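You operate a simulated robot arm through the tools that you are given. There is no shell and no other tool. Be economical: measure what you need, move in short steps, check, and stop when the job is done.

You are at the controls of a simulated robot arm. One attempt, no reset.

## Task
Run the block with the blue top at long dwell in the patcher, vent on.
Fine: one run; pull the slide out again; the heat knob and the two blocks beside it stay.

The check looks at the end state, three seconds after you hand in, the way a careful person would. Anything else that was tipped, shoved, dropped, spilled or broken makes it a failure.

## Robot
A 6-joint arm with a two-finger parallel gripper, fixed in place. Base frame: the origin is at the foot of the arm, x ahead of it, y to its left, z up; the work surface is at about z = 801. Lengths are in mm, angles in rad, forces in N, time in s.
With the tool pointing down near the work surface it reaches from about 260 to 680 mm from the base axis. Its first joint turns from -1.152 to 1.152 rad. Payload 2.9 kg.
The TCP is the grasp point between the finger pads, 30 mm short of the fingertips. In the tool frame z runs along the fingers and y along their closing line. Largest opening 110 mm; finger width 20, thickness 10; the body of the gripper, 48 by 112 mm, starts 55 mm behind the TCP.
Orientation is that of the tool frame in the base frame, as [roll, pitch, yaw] about the fixed x, y, z axes, in that order (R = Rz(yaw) Ry(pitch) Rx(roll)). With the fingers straight down and closing along the base's y, the tool's x points along the base's -x, its y along +y and its z along -z.

## Interface
- The arm moves only by the tool play_rows. Its argument "motion" is one flat list of numbers, 7 for each row, row after row: the shift along the tool's x, y, z in mm, then the turn, a rotation vector about the tool's x, y, z in rad, then the gripper command, from -1 (shut) to 1 (fully open), values between in proportion. In form: [x, y, z, wx, wy, wz, claw, x, y, z, wx, wy, wz, claw, ...]. A call has 1 to 12 rows; each row shifts and turns the commanded pose from where the row before left it, along the tool's axes as they then stand. A row lasts 0.2 s, in which the tool goes at most 50 mm and 0.15 rad; a call with a longer step from one row to the next is refused whole, and so is a gripper value outside its range. A pose out of reach is approached as far as the arm can. The call stops where the force on the tool passes 40 N (or 10 N more than at its start, if that is more) or the arm is blocked; 0.2 s more then pass. The fingers move at their own pace (about 108 mm/s each) and stop on an object; they squeeze with about 28 N. The grip force told is the motor's: it shows also when the fingers shut on nothing. Time passes only in rows, and 0.2 s behind the last, so rows that do not move let the fingers close. It gives the time, the measured TCP pose, the force on the tool (base axes), the opening and the grip force at its end, in the units of the frame above (readings bear some noise), with the torque about the TCP (base axes, N m) and any sound that the robot's microphone picked up.
- Cameras (640 x 400 px; columns grow to the right, rows downward): "scene" is fixed at [78, 431.7, 1383.5]; the picture's right is [-0.70, -0.71, 0.00], its down [-0.37, 0.37, -0.85] and it looks along [0.61, -0.60, -0.52] (base axes); focal length 340 px, centre (320, 200). "wrist" rides on the gripper at [72, 17, -103] in the tool frame; the picture's right is [-0.23, 0.97, 0.00], its down [-0.76, -0.18, -0.62] and it looks along [-0.61, -0.14, 0.78] (tool axes); focal length 222 px, centre (320, 200). There is no depth. A picture from a camera that has moved, and an enlarged one, comes with that camera's place and axes in the base frame and with its lens. The place of the scene camera against the robot may be out by one fixed shift of up to 12 mm in any direction.
- camera(camera): a new picture of that camera. The clock stands still meanwhile.
- inspect(camera, box): a new picture of the part [left, top, right, bottom] of that camera's present view, enlarged. The clock stands still meanwhile.
- job_done(): hands the job in; it is judged then, once.

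Go step by step. Nothing tells you positions but the pictures and the camera data: compare them with the known pose of the tool, close in by small moves and look again before you grip or let go. The budget is 120 turns and 76 pictures, counting those below and the enlarged ones. Unless the task says otherwise, let go and move clear before handing in, and close with one line.

The tools are called as name(argument=value, ...) on one line, values as JSON. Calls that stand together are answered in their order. play_rows: Moves the arm, as the interface text tells. Its arguments: {"type":"object","properties":{"motion":{"type":"array"}},"required":["motion"]} The other tools are called the same way: camera (camera) takes a picture; inspect (camera, box) takes an enlarged picture of a part of a camera's view; job_done () hands the job in.

At the start:

```text
time_s: 0.0
tcp_pos: [483.0, 75.0, 1127.9]
tool_rot: [3.14, 0.0, -3.14]
ft_force: [-0.5, 0.6, -0.2]
ft_torque: [0.0, -0.01, 0.0]
finger_gap: 109.9
grasp_force: 0.0
```

scene: 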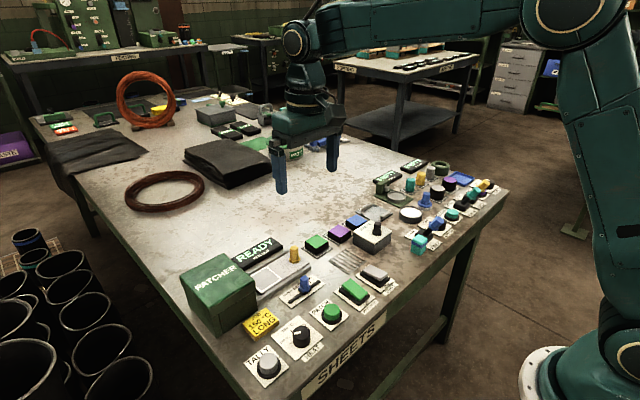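
wrist: 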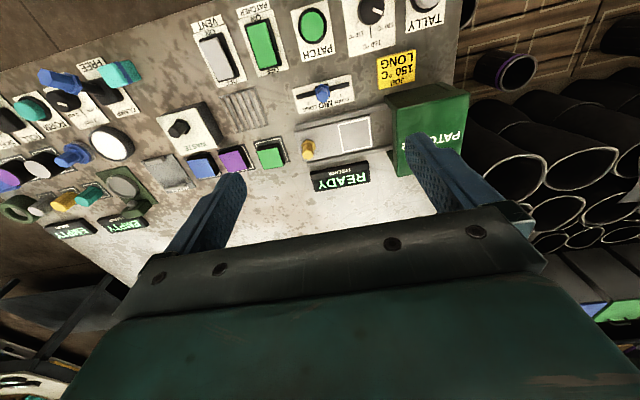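

I see the patcher at the near-left corner, with its panel (vent, power, patch, knob, tally, dwell slider), a slide with a pin, and three coloured blocks. I'll enlarge both views to read the labels.

inspect(camera="scene", box=[170, 190, 410, 390])

inspect(camera="wrist", box=[130, 0, 480, 220])

```text
2.00 times, centred on (290, 290) of scene
camera zoom: at [78.0, 431.7, 1383.5], right [-0.7, -0.71, 0.0], down [-0.37, 0.37, -0.85], along [0.61, -0.6, -0.52], focal length 680 px, centre (380, 20)
```

zoom: 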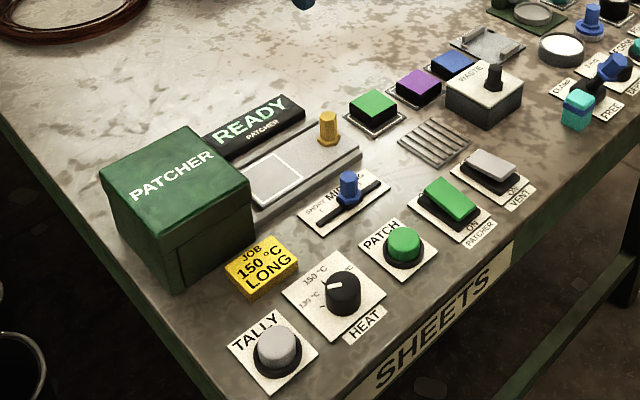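

```text
1.82 times, centred on (305, 110) of wrist
camera zoom: at [410.2, 91.3, 1230.7], right [0.23, 0.97, 0.0], down [0.76, -0.18, 0.62], along [0.61, -0.14, -0.78], focal length 404 px, centre (347, 364)
```

zoom: 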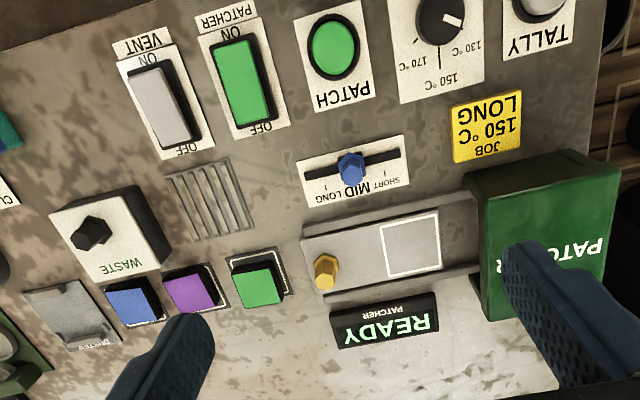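

The controls are where I can read them: VENT with ON toward the base, dwell lever with LONG toward -y, and the slide pushing in along +y. I'll move lower, shift toward the blocks, and look again.

play_rows(motion=[0, -40, 30, 0, 0, 0, -1, 0, -40, 30, 0, 0, 0, -1, 0, -40, 30, 0, 0, 0, -1, 0, -25, 30, 0, 0, 0, -1, 0, 0, 30, 0, 0, 0, -1, 0, 0, 0, 0, 0, 0, -1])

camera(camera="wrist")

camera(camera="scene")

```text
time_s: 1.4
tcp_pos: [482.4, -69.7, 977.1]
tool_rot: [-3.141, 0.001, 3.141]
ft_force: [0.1, -0.3, -0.6]
ft_torque: [0.01, 0.0, -0.02]
finger_gap: 0.0
grasp_force: 27.5
```

```text
71 pictures are left
camera wrist: at [409.5, -53.3, 1080.3], right [0.23, 0.97, 0.0], down [0.76, -0.18, 0.62], along [0.61, -0.14, -0.78], focal length 222 px, centre (320, 200)
```

wrist: 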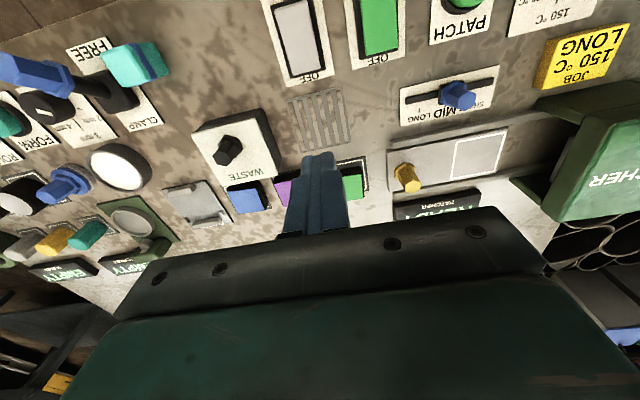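

```text
70 pictures are left
```

scene: 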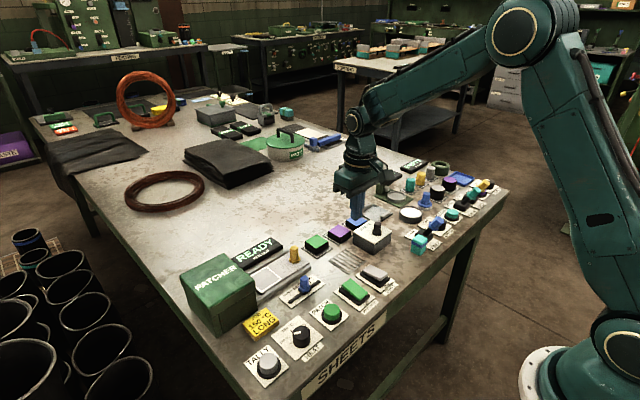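

inspect(camera="scene", box=[300, 240, 420, 315])

inspect(camera="wrist", box=[150, 0, 530, 230])

```text
5.33 times, centred on (360, 278) of scene
camera zoom: at [78.0, 431.7, 1383.5], right [-0.7, -0.71, 0.0], down [-0.37, 0.37, -0.85], along [0.61, -0.6, -0.52], focal length 1814 px, centre (107, -213)
```

zoom: 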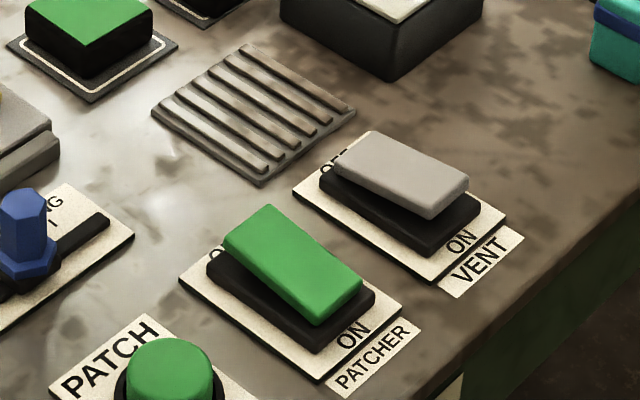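

```text
1.68 times, centred on (340, 115) of wrist
camera zoom: at [409.5, -53.3, 1080.3], right [0.23, 0.97, 0.0], down [0.76, -0.18, 0.62], along [0.61, -0.14, -0.78], focal length 374 px, centre (286, 343)
```

zoom: 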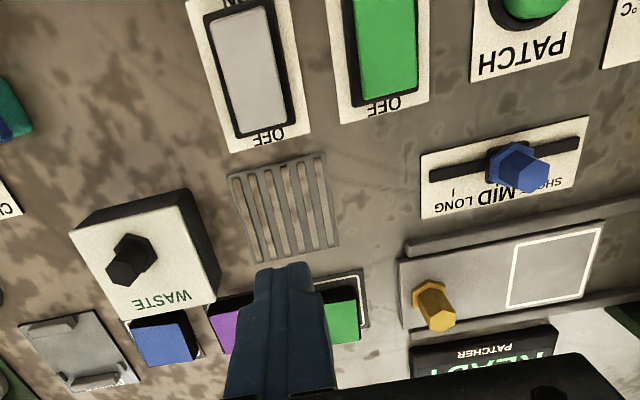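

The vent rocker's ON end (toward the base) is raised, so it is off; I put it at about (398, -74). I'll hover over it with shut fingers and then press down.

play_rows(motion=[42, -2, 20, 0, 0, 0, -1, 42, -2, 30, 0, 0, 0, -1, 0, 0, 25, 0, 0, 0, -1, 0, 0, 0, 0, 0, 0, -1])

inspect(camera="scene", box=[300, 200, 460, 300])

camera(camera="wrist")

```text
refused: row 2 steps farther than a row can; nothing moved
```

```text
4.00 times, centred on (380, 250) of scene
camera zoom: at [78.0, 431.7, 1383.5], right [-0.7, -0.71, 0.0], down [-0.37, 0.37, -0.85], along [0.61, -0.6, -0.52], focal length 1360 px, centre (80, 0)
```

zoom: 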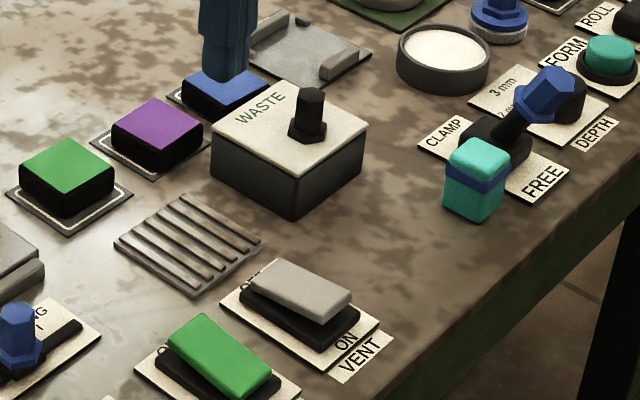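

```text
66 pictures are left
camera wrist: at [409.5, -53.3, 1080.3], right [0.23, 0.97, 0.0], down [0.76, -0.18, 0.62], along [0.61, -0.14, -0.78], focal length 222 px, centre (320, 200)
```

wrist: 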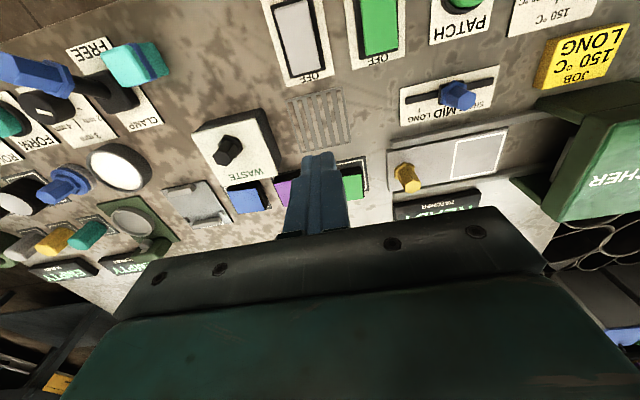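

That call was refused because a step was too long, so I'll repeat it in smaller steps. It goes to hover above the raised end of the vent rocker.

play_rows(motion=[30, -2, 20, 0, 0, 0, -1, 30, -2, 20, 0, 0, 0, -1, 24, 0, 20, 0, 0, 0, -1, 0, 0, 20, 0, 0, 0, -1, 0, 0, 0, 0, 0, 0, -1])

inspect(camera="scene", box=[300, 200, 460, 300])

```text
time_s: 2.6
tcp_pos: [399.8, -74.8, 895.5]
tool_rot: [3.14, 0.0, 3.14]
ft_force: [0.6, 0.1, 0.1]
ft_torque: [-0.02, -0.01, -0.03]
finger_gap: 0.0
grasp_force: 27.5
```

```text
4.00 times, centred on (380, 250) of scene
camera zoom: at [78.0, 431.7, 1383.5], right [-0.7, -0.71, 0.0], down [-0.37, 0.37, -0.85], along [0.61, -0.6, -0.52], focal length 1360 px, centre (80, 0)
```

zoom: 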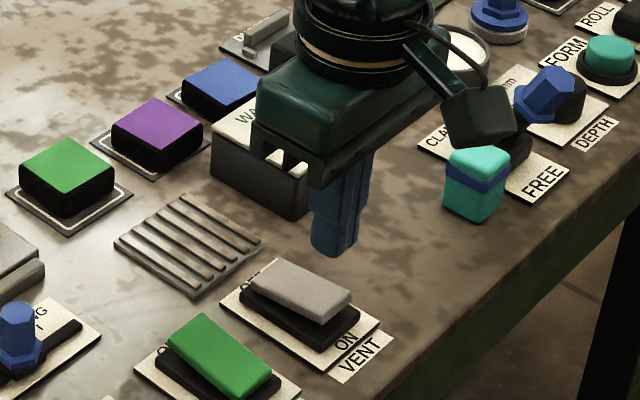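

The tip looks lined up over the rocker's ON end. Pressing down in small steps.

play_rows(motion=[0, 0, 10, 0, 0, 0, -1, 0, 0, 10, 0, 0, 0, -1, 0, 0, 8, 0, 0, 0, -1, 0, 0, 5, 0, 0, 0, -1, 0, 0, 4, 0, 0, 0, -1, 0, 0, 4, 0, 0, 0, -1, 0, 0, 4, 0, 0, 0, -1])

inspect(camera="scene", box=[300, 200, 460, 300])

```text
time_s: 4.2
tcp_pos: [399.4, -73.9, 853.5]
tool_rot: [3.14, -0.001, -3.14]
ft_force: [-7.2, 1.0, 17.9]
ft_torque: [-0.02, 0.01, -0.04]
finger_gap: 0.0
grasp_force: 27.6
```

```text
4.00 times, centred on (380, 250) of scene
camera zoom: at [77.6, 431.7, 1383.5], right [-0.7, -0.71, 0.0], down [-0.37, 0.37, -0.85], along [0.61, -0.6, -0.52], focal length 1360 px, centre (80, 0)
```

zoom: 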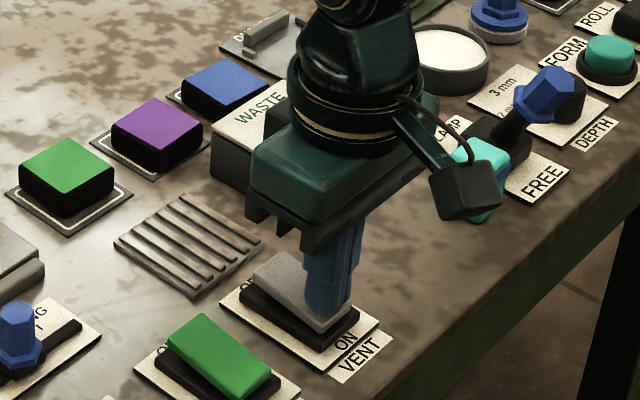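

The rocker is tilting at 18 N. I'll press slightly further, then rise and check it.

play_rows(motion=[0, 0, 2, 0, 0, 0, -1, 0, 0, 2, 0, 0, 0, -1, 0, 0, -4, 0, 0, 0, -1, 0, 0, -20, 0, 0, 0, -1, 0, 0, -20, 0, 0, 0, -1])

inspect(camera="scene", box=[300, 200, 460, 300])

```text
time_s: 4.6
tcp_pos: [399.3, -73.4, 853.6]
tool_rot: [-3.141, 0.002, 3.141]
ft_force: [-3.7, -0.1, 6.7]
ft_torque: [0.02, 0.02, 0.0]
finger_gap: 0.0
grasp_force: 27.8
stopped in row 1: the force on the tool passed its limit at 46 N (the readings are from after the stop); the commanded pose is now the measured one
```

```text
4.00 times, centred on (380, 250) of scene
camera zoom: at [77.9, 431.7, 1383.5], right [-0.7, -0.71, 0.0], down [-0.37, 0.37, -0.85], along [0.61, -0.6, -0.52], focal length 1360 px, centre (80, 0)
```

zoom: 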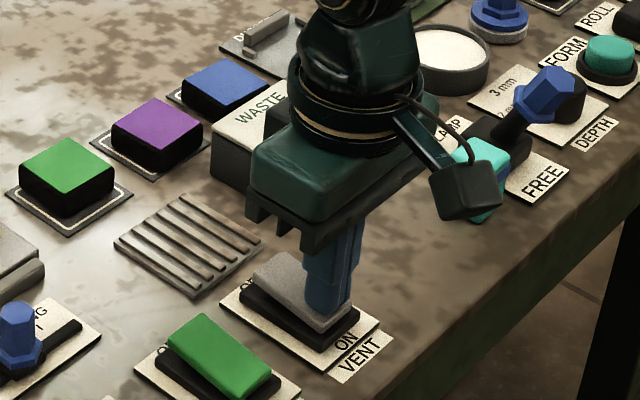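

It bottomed out. Lifting now to check that the rocker stays in place.

play_rows(motion=[0, 0, -10, 0, 0, 0, -1, 0, 0, -30, 0, 0, 0, -1, 0, 0, -40, 0, 0, 0, -1])

inspect(camera="scene", box=[240, 200, 400, 300])

```text
time_s: 5.4
tcp_pos: [398.0, -73.2, 932.6]
tool_rot: [-3.141, 0.0, 3.141]
ft_force: [0.0, 0.4, 1.2]
ft_torque: [-0.01, 0.01, -0.01]
finger_gap: 0.1
grasp_force: 27.9
```

```text
4.00 times, centred on (320, 250) of scene
camera zoom: at [78.0, 431.7, 1383.5], right [-0.7, -0.71, 0.0], down [-0.37, 0.37, -0.85], along [0.61, -0.6, -0.52], focal length 1360 px, centre (320, 0)
```

zoom: 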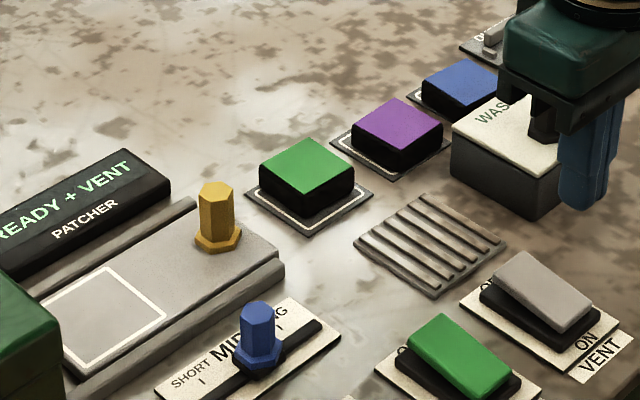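

The display now reads READY + VENT. Next is the dwell lever at about (500, 73): I'll hover above it with the fingers partly open.

play_rows(motion=[-26, 37, 0, 0, 0, 0, -0.1, -26, 37, 0, 0, 0, 0, -0.1, -25, 36, 0, 0, 0, 0, -0.1, -25, 36, 10, 0, 0, 0, -0.1, 0, 0, 0, 0, 0, 0, -0.1])

camera(camera="wrist")

inspect(camera="scene", box=[220, 200, 380, 300])

```text
time_s: 6.6
tcp_pos: [499.9, 73.8, 924.2]
tool_rot: [3.141, 0.001, 3.141]
ft_force: [-0.2, -0.5, -0.8]
ft_torque: [0.03, -0.01, -0.02]
finger_gap: 49.4
grasp_force: 0.0
```

```text
61 pictures are left
camera wrist: at [427.6, 90.6, 1026.0], right [0.23, 0.97, 0.0], down [0.76, -0.18, 0.62], along [0.61, -0.14, -0.78], focal length 222 px, centre (320, 200)
```

wrist: 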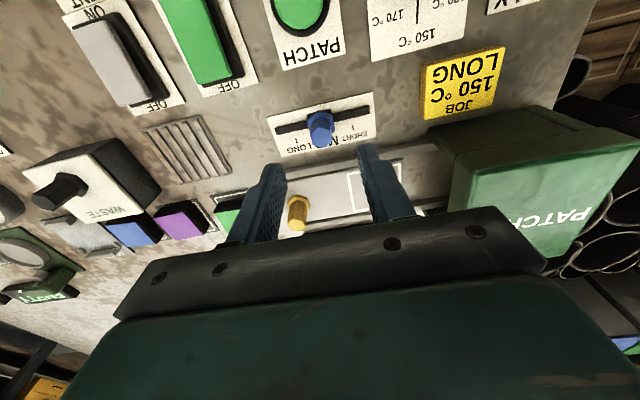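

```text
4.00 times, centred on (300, 250) of scene
camera zoom: at [78.0, 431.7, 1383.5], right [-0.7, -0.71, 0.0], down [-0.37, 0.37, -0.85], along [0.61, -0.6, -0.52], focal length 1360 px, centre (400, 0)
```

zoom: 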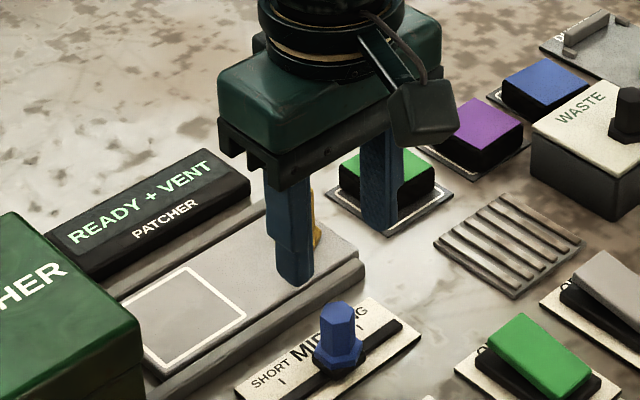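

The lever knob is centred under the fingers at about (501, 74). I'll descend, close on it gently, and slide -y.

play_rows(motion=[0, 0, 25, 0, 0, 0, -0.1, 0, 0, 25, 0, 0, 0, -0.1, 0, 0, 15, 0, 0, 0, -0.1, 0, 0, 8, 0, 0, 0, -0.1, 0, 0, 0, 0, 0, 0, -0.1])

inspect(camera="scene", box=[220, 220, 380, 320])

```text
time_s: 7.8
tcp_pos: [500.2, 71.8, 850.1]
tool_rot: [3.141, 0.002, 3.14]
ft_force: [-0.2, -0.6, 0.9]
ft_torque: [-0.01, -0.01, -0.02]
finger_gap: 49.4
grasp_force: 0.0
```

```text
4.00 times, centred on (300, 270) of scene
camera zoom: at [78.0, 431.7, 1383.5], right [-0.7, -0.71, 0.0], down [-0.37, 0.37, -0.85], along [0.61, -0.6, -0.52], focal length 1360 px, centre (400, -80)
```

zoom: 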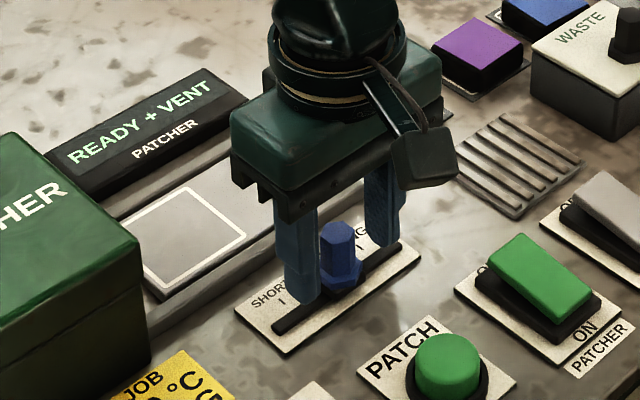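

play_rows(motion=[0, 0, 0, 0, 0, 0, -1, 0, 0, 0, 0, 0, 0, -1, 0, -5, 0, 0, 0, 0, -1, 0, -5, 0, 0, 0, 0, -1, 0, -5, 0, 0, 0, 0, -1, 0, -5, 0, 0, 0, 0, -1])

inspect(camera="scene", box=[220, 220, 380, 320])

```text
time_s: 9.2
tcp_pos: [499.2, 52.6, 850.0]
tool_rot: [-3.141, 0.001, -3.141]
ft_force: [-11.4, 1.0, 16.9]
ft_torque: [-0.51, -0.57, 0.01]
finger_gap: 19.3
grasp_force: 45.3
```

```text
4.00 times, centred on (300, 270) of scene
camera zoom: at [77.5, 431.6, 1383.6], right [-0.7, -0.71, 0.0], down [-0.37, 0.37, -0.85], along [0.61, -0.6, -0.52], focal length 1360 px, centre (400, -80)
```

zoom: 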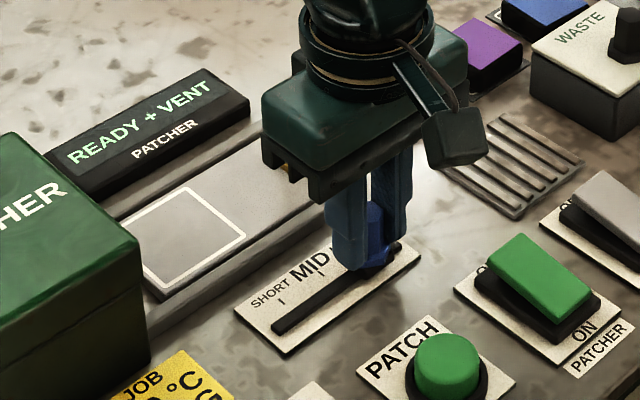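

The lever is near the LONG end. I'll release it and look before fine-tuning.

play_rows(motion=[0, 0, 0, 0, 0, 0, -0.3, 0, 0, 0, 0, 0, 0, -0.3, 0, 0, -40, 0, 0, 0, -0.3, 0, 0, -40, 0, 0, 0, -0.3, 0, 0, 0, 0, 0, 0, -0.3])

inspect(camera="scene", box=[220, 220, 380, 320])

inspect(camera="wrist", box=[240, 80, 400, 180])

```text
time_s: 10.4
tcp_pos: [501.6, 53.7, 927.2]
tool_rot: [3.141, -0.001, -3.141]
ft_force: [-0.4, -0.4, -0.9]
ft_torque: [0.0, -0.01, -0.01]
finger_gap: 38.4
grasp_force: 0.1
```

```text
4.00 times, centred on (300, 270) of scene
camera zoom: at [78.0, 431.7, 1383.5], right [-0.7, -0.71, 0.0], down [-0.37, 0.37, -0.85], along [0.61, -0.6, -0.52], focal length 1360 px, centre (400, -80)
```

zoom: 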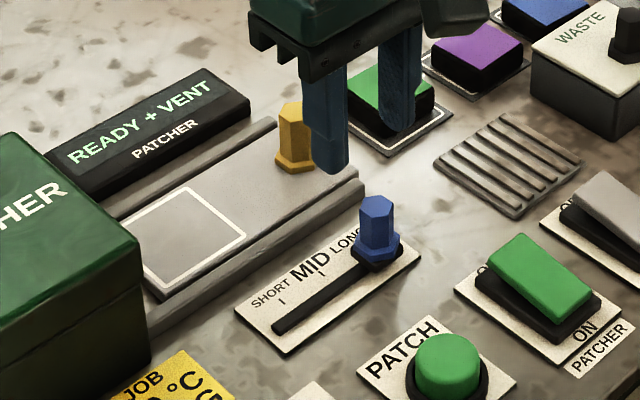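

```text
4.00 times, centred on (320, 130) of wrist
camera zoom: at [428.8, 70.2, 1030.7], right [0.23, 0.97, 0.0], down [0.76, -0.18, 0.62], along [0.61, -0.14, -0.78], focal length 888 px, centre (320, 480)
```

zoom: 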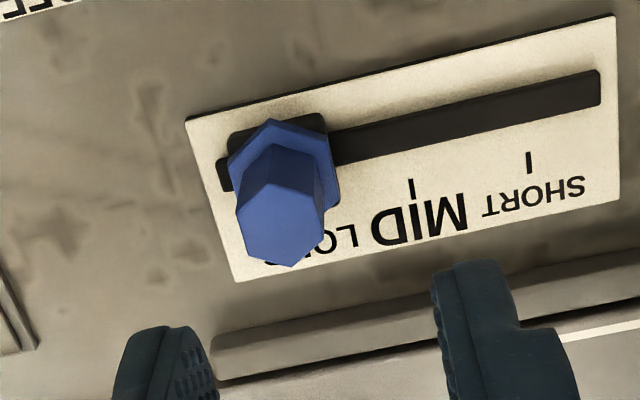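

The dwell lever sits at LONG. Now to the blue block at about (586, -202): I'll hover above it with open fingers.

play_rows(motion=[-12, -36, -10, 0, 0, 0, 0.2, -12, -37, -10, 0, 0, 0, 0.2, -12, -37, 0, 0, 0, 0, 0.2, -12, -37, 0, 0, 0, 0, 0.2, -12, -37, 0, 0, 0, 0, 0.2, -12, -36, 0, 0, 0, 0, 0.2, -12, -36, 0, 0, 0, 0, 0.2, 0, 0, 0, 0, 0, 0, 0.2])

camera(camera="wrist")

inspect(camera="scene", box=[300, 160, 460, 260])

```text
time_s: 12.2
tcp_pos: [585.8, -203.5, 949.1]
tool_rot: [3.14, 0.0, 3.141]
ft_force: [-0.1, 0.3, -0.6]
ft_torque: [0.0, 0.0, 0.02]
finger_gap: 66.0
grasp_force: 0.0
```

```text
55 pictures are left
camera wrist: at [513.0, -188.4, 1052.7], right [0.23, 0.97, 0.0], down [0.76, -0.18, 0.62], along [0.61, -0.14, -0.78], focal length 222 px, centre (320, 200)
```

wrist: 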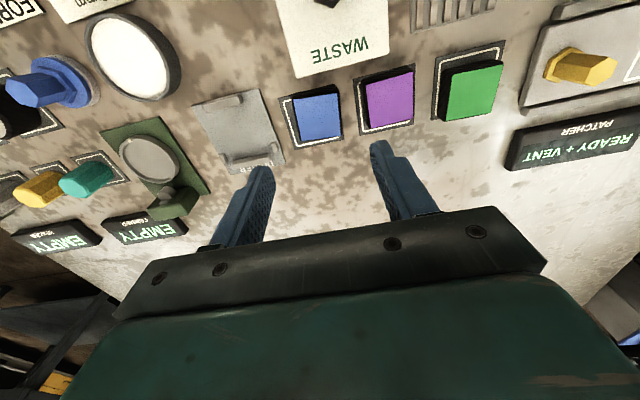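

```text
4.00 times, centred on (380, 210) of scene
camera zoom: at [78.1, 431.6, 1383.5], right [-0.7, -0.71, 0.0], down [-0.37, 0.37, -0.85], along [0.61, -0.6, -0.52], focal length 1360 px, centre (80, 160)
```

zoom: 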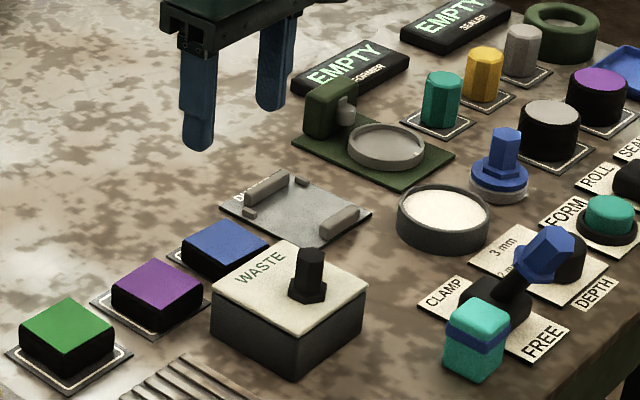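

The blue block's centre is at about (587, -208), about 44 mm wide, with roughly 28 mm to the purple one. I'll centre, set a 60 mm opening, and come down to just above its top.

play_rows(motion=[-2, -4, 30, 0, 0, 0, 0.09, 0, 0, 30, 0, 0, 0, 0.09, 0, 0, 20, 0, 0, 0, 0.09, 0, 0, 0, 0, 0, 0, 0.09])

camera(camera="wrist")

inspect(camera="scene", box=[300, 160, 460, 260])

```text
time_s: 13.2
tcp_pos: [588.3, -206.5, 868.0]
tool_rot: [3.141, 0.005, 3.141]
ft_force: [0.0, -1.0, 0.1]
ft_torque: [0.0, 0.03, -0.01]
finger_gap: 60.2
grasp_force: 0.0
```

```text
53 pictures are left
camera wrist: at [514.0, -191.7, 972.1], right [0.23, 0.97, 0.0], down [0.76, -0.18, 0.63], along [0.61, -0.14, -0.78], focal length 222 px, centre (320, 200)
```

wrist: 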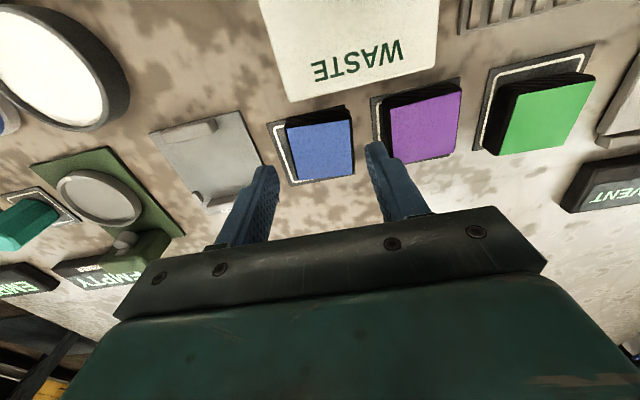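

```text
4.00 times, centred on (380, 210) of scene
camera zoom: at [78.0, 431.7, 1383.5], right [-0.7, -0.71, 0.0], down [-0.37, 0.37, -0.85], along [0.61, -0.6, -0.52], focal length 1360 px, centre (80, 160)
```

zoom: 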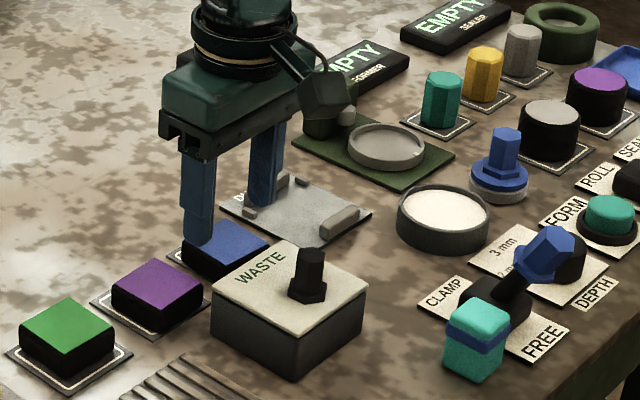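

The block centre is at about (582, -206.5) and the fingers straddle it. I'll adjust x by 6 mm, descend with the tips just above the mat, then check before gripping.

play_rows(motion=[5, 0, 10, 0, 0, 0, 0.09, 0, 0, 10, 0, 0, 0, 0.09, 0, 0, 9, 0, 0, 0, 0.09, 0, 0, 0, 0, 0, 0, 0.09])

camera(camera="wrist")

inspect(camera="scene", box=[310, 190, 400, 246])

```text
time_s: 14.2
tcp_pos: [583.1, -208.2, 841.7]
tool_rot: [-3.141, 0.003, -3.14]
ft_force: [-0.5, 0.6, 0.1]
ft_torque: [0.0, 0.0, -0.01]
finger_gap: 60.1
grasp_force: 0.2
```

```text
51 pictures are left
camera wrist: at [509.7, -191.9, 945.2], right [0.23, 0.97, 0.0], down [0.76, -0.18, 0.63], along [0.61, -0.14, -0.78], focal length 222 px, centre (320, 200)
```

wrist: 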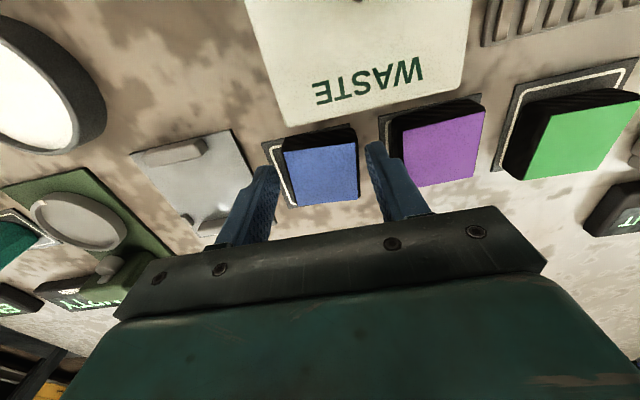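

```text
7.11 times, centred on (355, 218) of scene
camera zoom: at [78.0, 431.7, 1383.5], right [-0.7, -0.71, 0.0], down [-0.37, 0.37, -0.85], along [0.61, -0.6, -0.52], focal length 2418 px, centre (71, 72)
```

zoom: 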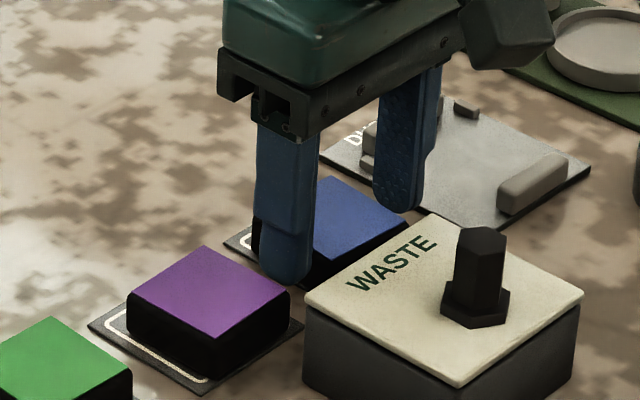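

play_rows(motion=[2, 0, 4, 0, 0, 0, 0.09, 0, 0, 0, 0, 0, 0, -0.3, 0, 0, 0, 0, 0, 0, -1, 0, 0, 0, 0, 0, 0, -1])

inspect(camera="scene", box=[310, 190, 400, 246])

```text
time_s: 15.2
tcp_pos: [580.8, -208.7, 838.5]
tool_rot: [-3.141, 0.003, 3.141]
ft_force: [-0.4, 0.8, 2.8]
ft_torque: [0.09, 0.06, -0.09]
finger_gap: 48.1
grasp_force: 28.5
```

```text
7.11 times, centred on (355, 218) of scene
camera zoom: at [78.0, 431.7, 1383.5], right [-0.7, -0.71, 0.0], down [-0.37, 0.37, -0.85], along [0.61, -0.6, -0.52], focal length 2418 px, centre (71, 72)
```

zoom: 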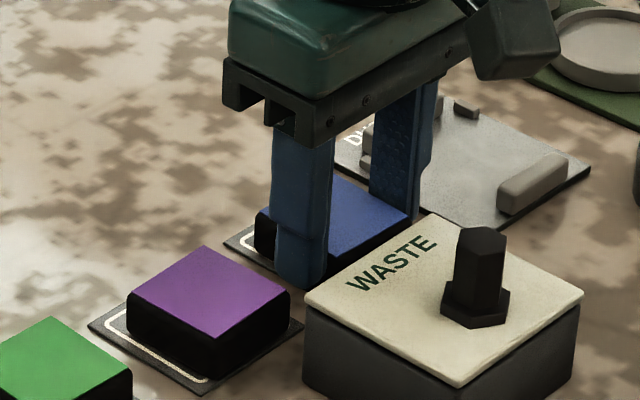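

The block is gripped at 48 mm. I'll lift straight up and check it hangs straight.

play_rows(motion=[0, 0, -10, 0, 0, 0, -1, 0, 0, -20, 0, 0, 0, -1, 0, 0, -40, 0, 0, 0, -1, 0, 0, -50, 0, 0, 0, -1])

inspect(camera="scene", box=[230, 140, 422, 260])

```text
time_s: 16.2
tcp_pos: [582.9, -206.7, 960.1]
tool_rot: [-3.14, 0.002, -3.14]
ft_force: [0.5, 0.8, 0.2]
ft_torque: [-0.01, -0.02, -0.03]
finger_gap: 0.0
grasp_force: 28.0
```

```text
3.33 times, centred on (326, 200) of scene
camera zoom: at [78.0, 431.7, 1383.5], right [-0.7, -0.71, 0.0], down [-0.37, 0.37, -0.85], along [0.61, -0.6, -0.52], focal length 1134 px, centre (300, 200)
```

zoom: 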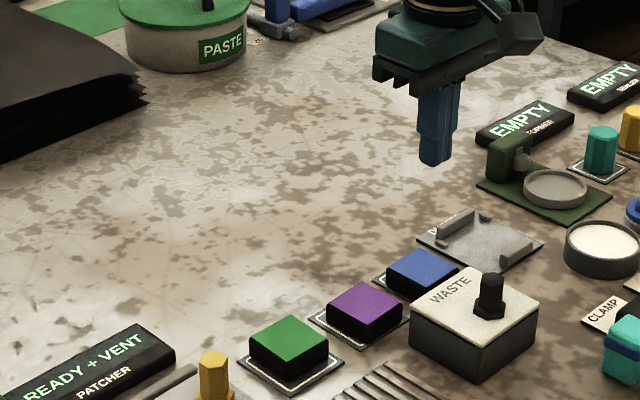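

The block slipped out while I was lifting and stayed at its spot. I'll look closely at it before retrying lower.

inspect(camera="scene", box=[310, 190, 400, 246])

inspect(camera="wrist", box=[230, 40, 470, 190])

```text
7.11 times, centred on (355, 218) of scene
camera zoom: at [78.0, 431.7, 1383.5], right [-0.7, -0.71, 0.0], down [-0.37, 0.37, -0.85], along [0.61, -0.6, -0.52], focal length 2418 px, centre (71, 72)
```

zoom: 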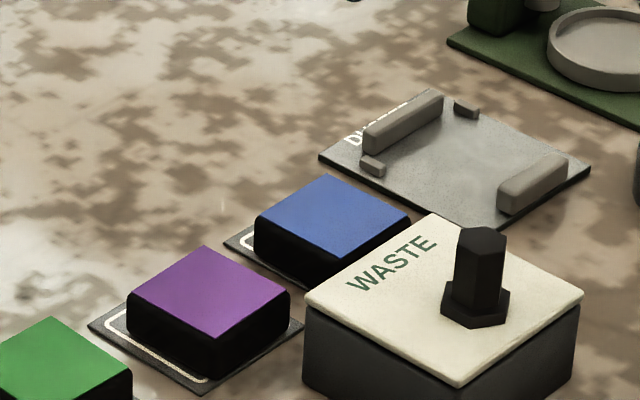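

```text
2.67 times, centred on (350, 115) of wrist
camera zoom: at [509.7, -190.8, 1063.4], right [0.23, 0.97, 0.0], down [0.76, -0.18, 0.62], along [0.61, -0.14, -0.78], focal length 592 px, centre (240, 427)
```

zoom: 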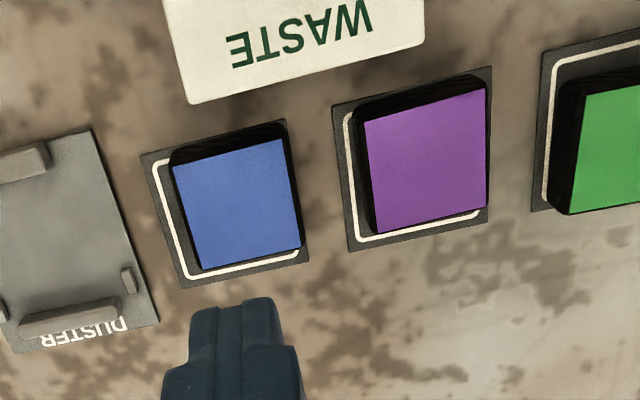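

The block is undisturbed on its mat, centred at about (583, -207). I'll go lower this time, grip, and lift slowly.

play_rows(motion=[0, 0, 30, 0, 0, 0, 0.11, 0, 0, 30, 0, 0, 0, 0.11, 0, 0, 30, 0, 0, 0, 0.11, 0, 0, 20, 0, 0, 0, 0.11, 0, 0, 10, 0, 0, 0, 0.11, 0, 0, 4, 0, 0, 0, 0.11, 0, 0, 2, 0, 0, 0, 0.11, 0, 0, 1, 0, 0, 0, 0.11])

```text
time_s: 18.0
tcp_pos: [580.6, -207.3, 832.6]
tool_rot: [-3.14, 0.001, 3.138]
ft_force: [-4.3, -0.1, 7.2]
ft_torque: [-0.23, 0.21, -0.12]
finger_gap: 60.9
grasp_force: 0.6
```

play_rows(motion=[0, 0, -1, 0, 0, 0, 0.11, 0, 0, 0, 0, 0, 0, -1, 0, 0, 0, 0, 0, 0, -1, 0, 0, 0, 0, 0, 0, -1, 0, 0, -1, 0, 0, 0, -1, 0, 0, -2, 0, 0, 0, -1])

inspect(camera="scene", box=[310, 190, 400, 246])

```text
time_s: 19.4
tcp_pos: [581.7, -206.8, 833.5]
tool_rot: [3.141, 0.001, 3.141]
ft_force: [-0.4, -0.1, -1.3]
ft_torque: [0.01, -0.01, 0.01]
finger_gap: 47.0
grasp_force: 28.3
```

```text
7.11 times, centred on (355, 218) of scene
camera zoom: at [78.0, 431.7, 1383.5], right [-0.7, -0.71, 0.0], down [-0.37, 0.37, -0.85], along [0.61, -0.6, -0.52], focal length 2418 px, centre (71, 72)
```

zoom: 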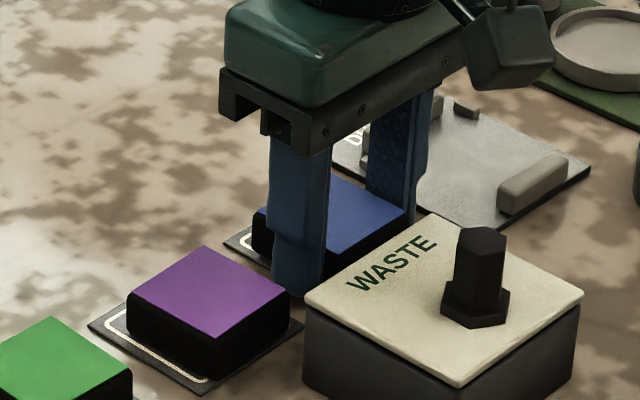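

Gap 47 with a firm squeeze. Lifting slowly and checking.

play_rows(motion=[0, 0, -3, 0, 0, 0, -1, 0, 0, -4, 0, 0, 0, -1, 0, 0, -5, 0, 0, 0, -1, 0, 0, -6, 0, 0, 0, -1, 0, 0, 0, 0, 0, 0, -1])

inspect(camera="scene", box=[310, 190, 400, 246])

```text
time_s: 20.6
tcp_pos: [579.2, -208.4, 851.5]
tool_rot: [3.141, 0.002, -3.142]
ft_force: [0.1, 0.7, -1.4]
ft_torque: [-0.02, -0.02, 0.01]
finger_gap: 47.3
grasp_force: 27.9
```

```text
7.11 times, centred on (355, 218) of scene
camera zoom: at [78.0, 431.7, 1383.5], right [-0.7, -0.71, 0.0], down [-0.37, 0.37, -0.85], along [0.61, -0.6, -0.52], focal length 2418 px, centre (71, 72)
```

zoom: 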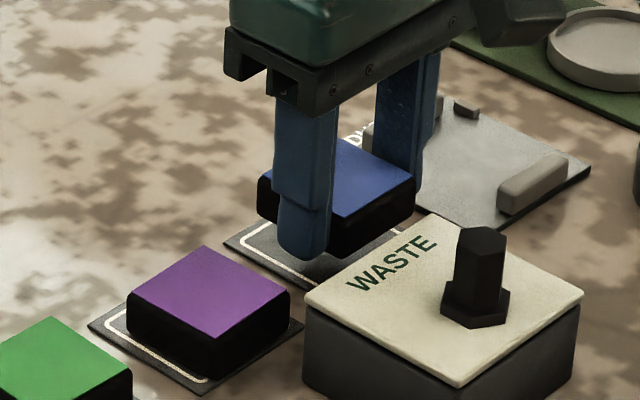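

The block is held. I'll lift it higher and carry it over to just short of the slide.

play_rows(motion=[0, 0, -10, 0, 0, 0, -1, 0, 0, -20, 0, 0, 0, -1, 0, 0, -25, 0, 0, 0, -1, 0, 10, -25, 0, 0, 0, -1, -2, 25, -20, 0, 0, 0, -1, -2, 35, -10, 0, 0, 0, -1, -2, 40, 0, 0, 0, 0, -1, -2, 40, 0, 0, 0, 0, -1, -2, 40, 0, 0, 0, 0, -1, 0, 30, 0, 0, 0, 0, -1, 0, 15, 0, 0, 0, 0, -1, 0, 5, 0, 0, 0, 0, -1])

play_rows(motion=[0, 0, 0, 0, 0, -0.08, -1, 0, 0, 0, 0, 0, -0.14, -1, 0, 0, 0, 0, 0, -0.14, -1, 0, 0, 0, 0, 0, -0.14, -1, 0, 0, 0, 0, 0, -0.14, -1, 0, 0, 0, 0, 0, -0.14, -1, 0, 0, 0, 0, 0, -0.14, -1, 0, 0, 0, 0, 0, -0.14, -1, 0, 0, 0, 0, 0, -0.14, -1, 0, 0, 0, 0, 0, -0.14, -1, 0, 0, 0, 0, 0, -0.14, -1, 0, 0, 0, 0, 0, -0.0908, -1])

camera(camera="wrist")

inspect(camera="scene", box=[160, 140, 384, 280])

```text
time_s: 23.2
tcp_pos: [590.5, 31.6, 962.2]
tool_rot: [3.14, 0.003, 3.14]
ft_force: [-0.3, -0.1, -1.4]
ft_torque: [0.03, -0.01, -0.01]
finger_gap: 46.9
grasp_force: 28.2
```

```text
time_s: 25.8
tcp_pos: [589.8, 31.0, 962.3]
tool_rot: [-3.14, 0.0, -1.568]
ft_force: [-0.6, 0.0, -1.1]
ft_torque: [0.02, 0.0, 0.01]
finger_gap: 47.0
grasp_force: 28.4
```

```text
43 pictures are left
camera wrist: at [573.2, -42.0, 1065.6], right [-0.97, 0.23, 0.0], down [0.17, 0.76, 0.62], along [0.14, 0.61, -0.78], focal length 222 px, centre (320, 200)
```

wrist: 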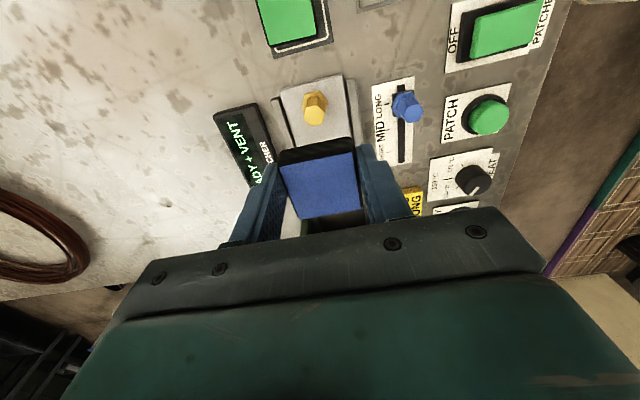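

```text
2.86 times, centred on (272, 210) of scene
camera zoom: at [78.0, 431.7, 1383.5], right [-0.7, -0.71, 0.0], down [-0.37, 0.37, -0.85], along [0.61, -0.6, -0.52], focal length 972 px, centre (457, 171)
```

zoom: 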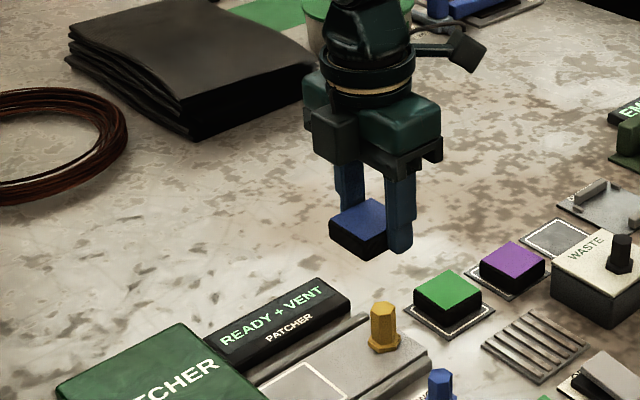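

The block hangs straight with its centre about 2 mm toward +y from the TCP. The slide's white square is centred at about (593, 121); I'll approach to y = 95 and lower to see clearance to the patcher housing.

play_rows(motion=[-25, 3, 10, 0, 0, 0, -1, -25, 0, 20, 0, 0, 0, -1, -14, 0, 20, 0, 0, 0, -1, 0, 0, 15, 0, 0, 0, -1, 0, 0, 0, 0, 0, 0, -1])

inspect(camera="wrist", box=[180, 40, 500, 240])

inspect(camera="scene", box=[170, 190, 330, 290])

```text
time_s: 27.0
tcp_pos: [589.5, 97.4, 895.6]
tool_rot: [-3.139, 0.0, -1.571]
ft_force: [-0.5, 1.0, -0.2]
ft_torque: [-0.01, 0.03, 0.04]
finger_gap: 47.0
grasp_force: 27.3
```

```text
2.00 times, centred on (340, 140) of wrist
camera zoom: at [571.4, 24.5, 999.3], right [-0.97, 0.23, 0.0], down [0.18, 0.76, 0.62], along [0.14, 0.61, -0.78], focal length 444 px, centre (280, 320)
```

zoom: 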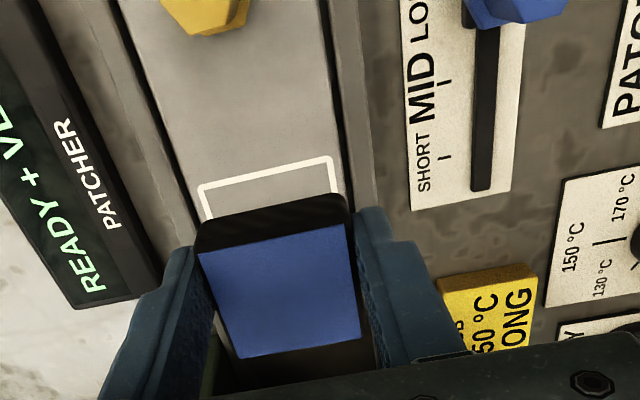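

```text
4.00 times, centred on (250, 240) of scene
camera zoom: at [78.0, 431.7, 1383.5], right [-0.7, -0.71, 0.0], down [-0.37, 0.37, -0.85], along [0.61, -0.6, -0.52], focal length 1360 px, centre (600, 40)
```

zoom: 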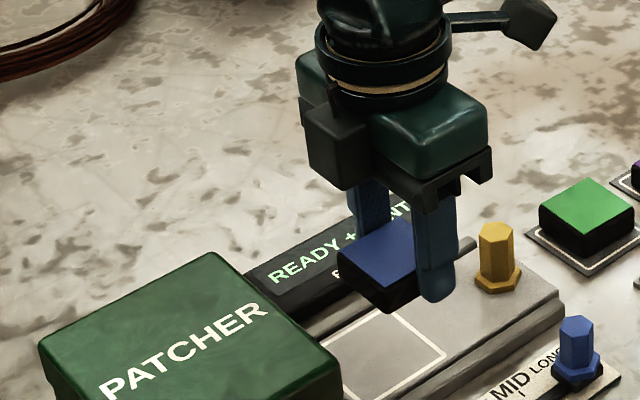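

The housing face is at about y = 168, leaving room. I'll move over the square and lower to just above the slide.

play_rows(motion=[-11, -2, 5, 0, 0, 0, -1, -11, -2, 15, 0, 0, 0, -1, 0, 0, 10, 0, 0, 0, -1, 0, 0, 10, 0, 0, 0, -1, 0, 0, 0, 0, 0, 0, -1])

inspect(camera="wrist", box=[180, 40, 500, 240])

inspect(camera="scene", box=[170, 190, 330, 290])

```text
time_s: 28.2
tcp_pos: [592.2, 119.3, 854.8]
tool_rot: [-3.139, -0.002, -1.572]
ft_force: [-0.5, -0.8, 0.3]
ft_torque: [-0.02, 0.0, -0.01]
finger_gap: 46.9
grasp_force: 28.0
```

```text
2.00 times, centred on (340, 140) of wrist
camera zoom: at [575.1, 46.5, 958.8], right [-0.97, 0.23, 0.0], down [0.18, 0.76, 0.62], along [0.14, 0.61, -0.78], focal length 444 px, centre (280, 320)
```

zoom: 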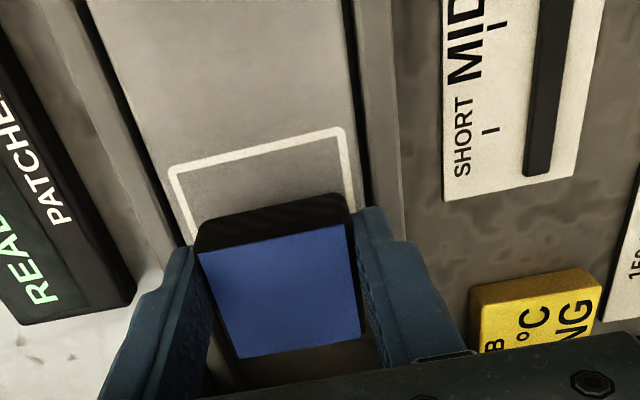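

```text
4.00 times, centred on (250, 240) of scene
camera zoom: at [78.0, 431.7, 1383.5], right [-0.7, -0.71, 0.0], down [-0.37, 0.37, -0.85], along [0.61, -0.6, -0.52], focal length 1360 px, centre (600, 40)
```

zoom: 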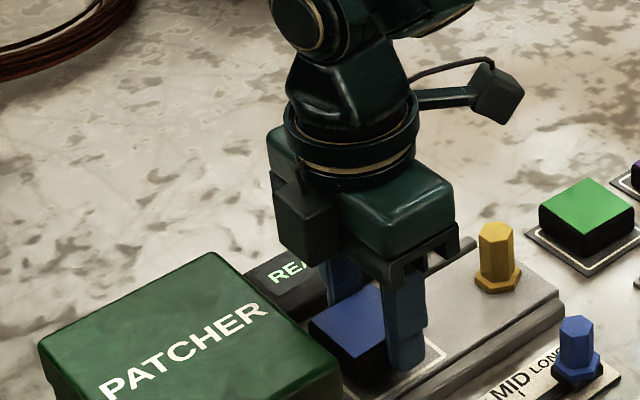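

inspect(camera="scene", box=[255, 240, 319, 280])

```text
10.00 times, centred on (287, 260) of scene
camera zoom: at [78.0, 431.7, 1383.5], right [-0.7, -0.71, 0.0], down [-0.37, 0.37, -0.85], along [0.61, -0.6, -0.52], focal length 3401 px, centre (650, -400)
```

zoom: 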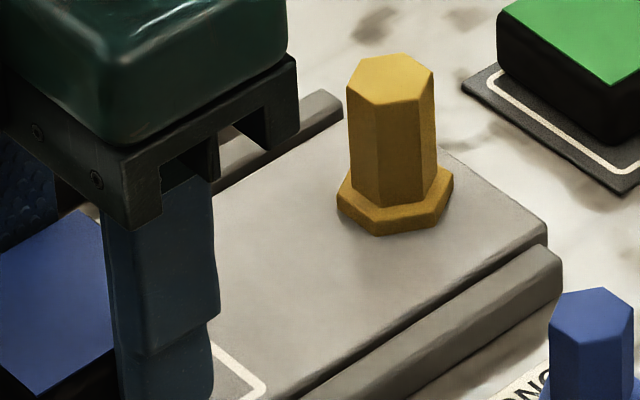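

The rails are no higher than the slide, so the fingers can straddle it. Lowering in small steps until contact.

play_rows(motion=[0, 0, 4, 0, 0, 0, -1, 0, 0, 2, 0, 0, 0, -1, 0, 0, 2, 0, 0, 0, -1, 0, 0, 0, 0, 0, 0, -1])

inspect(camera="wrist", box=[180, 40, 500, 240])

```text
time_s: 29.2
tcp_pos: [591.4, 118.4, 848.1]
tool_rot: [-3.14, 0.0, -1.571]
ft_force: [0.5, 0.3, -0.2]
ft_torque: [-0.02, 0.04, 0.02]
finger_gap: 47.3
grasp_force: 28.2
```

```text
2.00 times, centred on (340, 140) of wrist
camera zoom: at [574.1, 45.7, 952.0], right [-0.97, 0.23, 0.0], down [0.18, 0.76, 0.62], along [0.14, 0.61, -0.78], focal length 444 px, centre (280, 320)
```

zoom: 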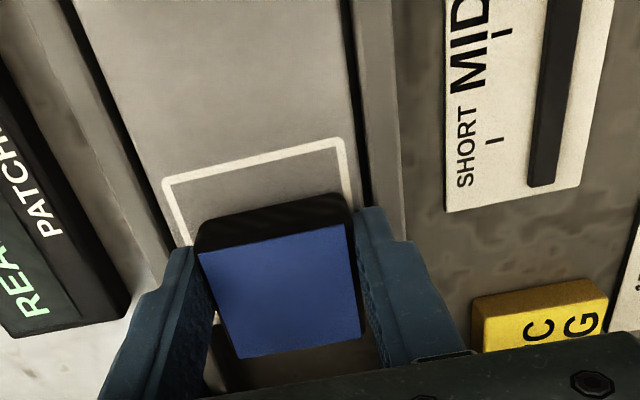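

play_rows(motion=[0, 0, 2, 0, 0, 0, -1, 0, 0, 1.5, 0, 0, 0, -1, 0, 0, 1.5, 0, 0, 0, -1, 0, 0, 0, 0, 0, 0, -1])

inspect(camera="wrist", box=[180, 40, 500, 240])

inspect(camera="scene", box=[225, 240, 305, 290])

```text
time_s: 30.2
tcp_pos: [592.3, 117.3, 845.0]
tool_rot: [-3.139, 0.001, -1.571]
ft_force: [0.8, -0.1, -0.6]
ft_torque: [-0.02, 0.0, 0.0]
finger_gap: 47.0
grasp_force: 28.2
```

```text
2.00 times, centred on (340, 140) of wrist
camera zoom: at [575.2, 44.5, 947.8], right [-0.97, 0.23, 0.0], down [0.18, 0.76, 0.62], along [0.14, 0.61, -0.78], focal length 444 px, centre (280, 320)
```

zoom: 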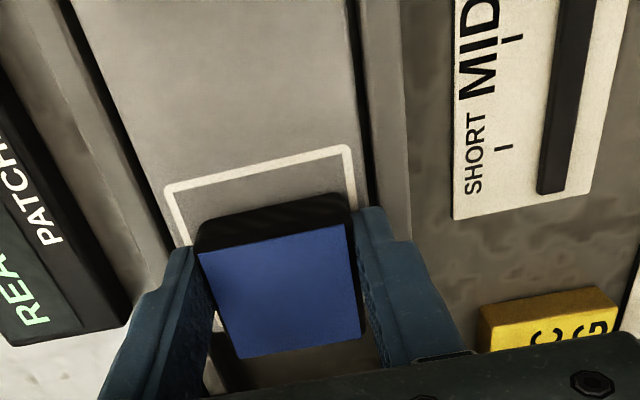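

```text
8.00 times, centred on (265, 265) of scene
camera zoom: at [78.0, 431.7, 1383.5], right [-0.7, -0.71, 0.0], down [-0.37, 0.37, -0.85], along [0.61, -0.6, -0.52], focal length 2720 px, centre (760, -320)
```

zoom: 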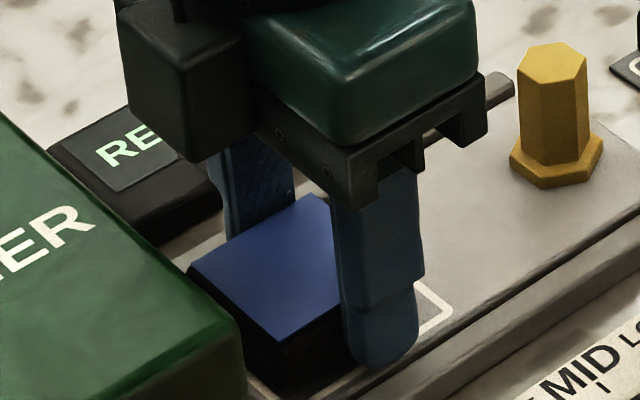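

No contact yet at z = 845. The block looks about 3 mm too far toward the housing, so I'll shift back 3 mm and keep lowering in small steps.

play_rows(motion=[3, 0, 0, 0, 0, 0, -1, 0, 0, 1.5, 0, 0, 0, -1, 0, 0, 1.5, 0, 0, 0, -1, 0, 0, 0, 0, 0, 0, -1])

```text
time_s: 31.2
tcp_pos: [591.1, 114.8, 842.5]
tool_rot: [-3.14, 0.0, -1.572]
ft_force: [-1.0, -2.1, 4.8]
ft_torque: [-0.04, 0.2, 0.04]
finger_gap: 46.9
grasp_force: 28.0
```

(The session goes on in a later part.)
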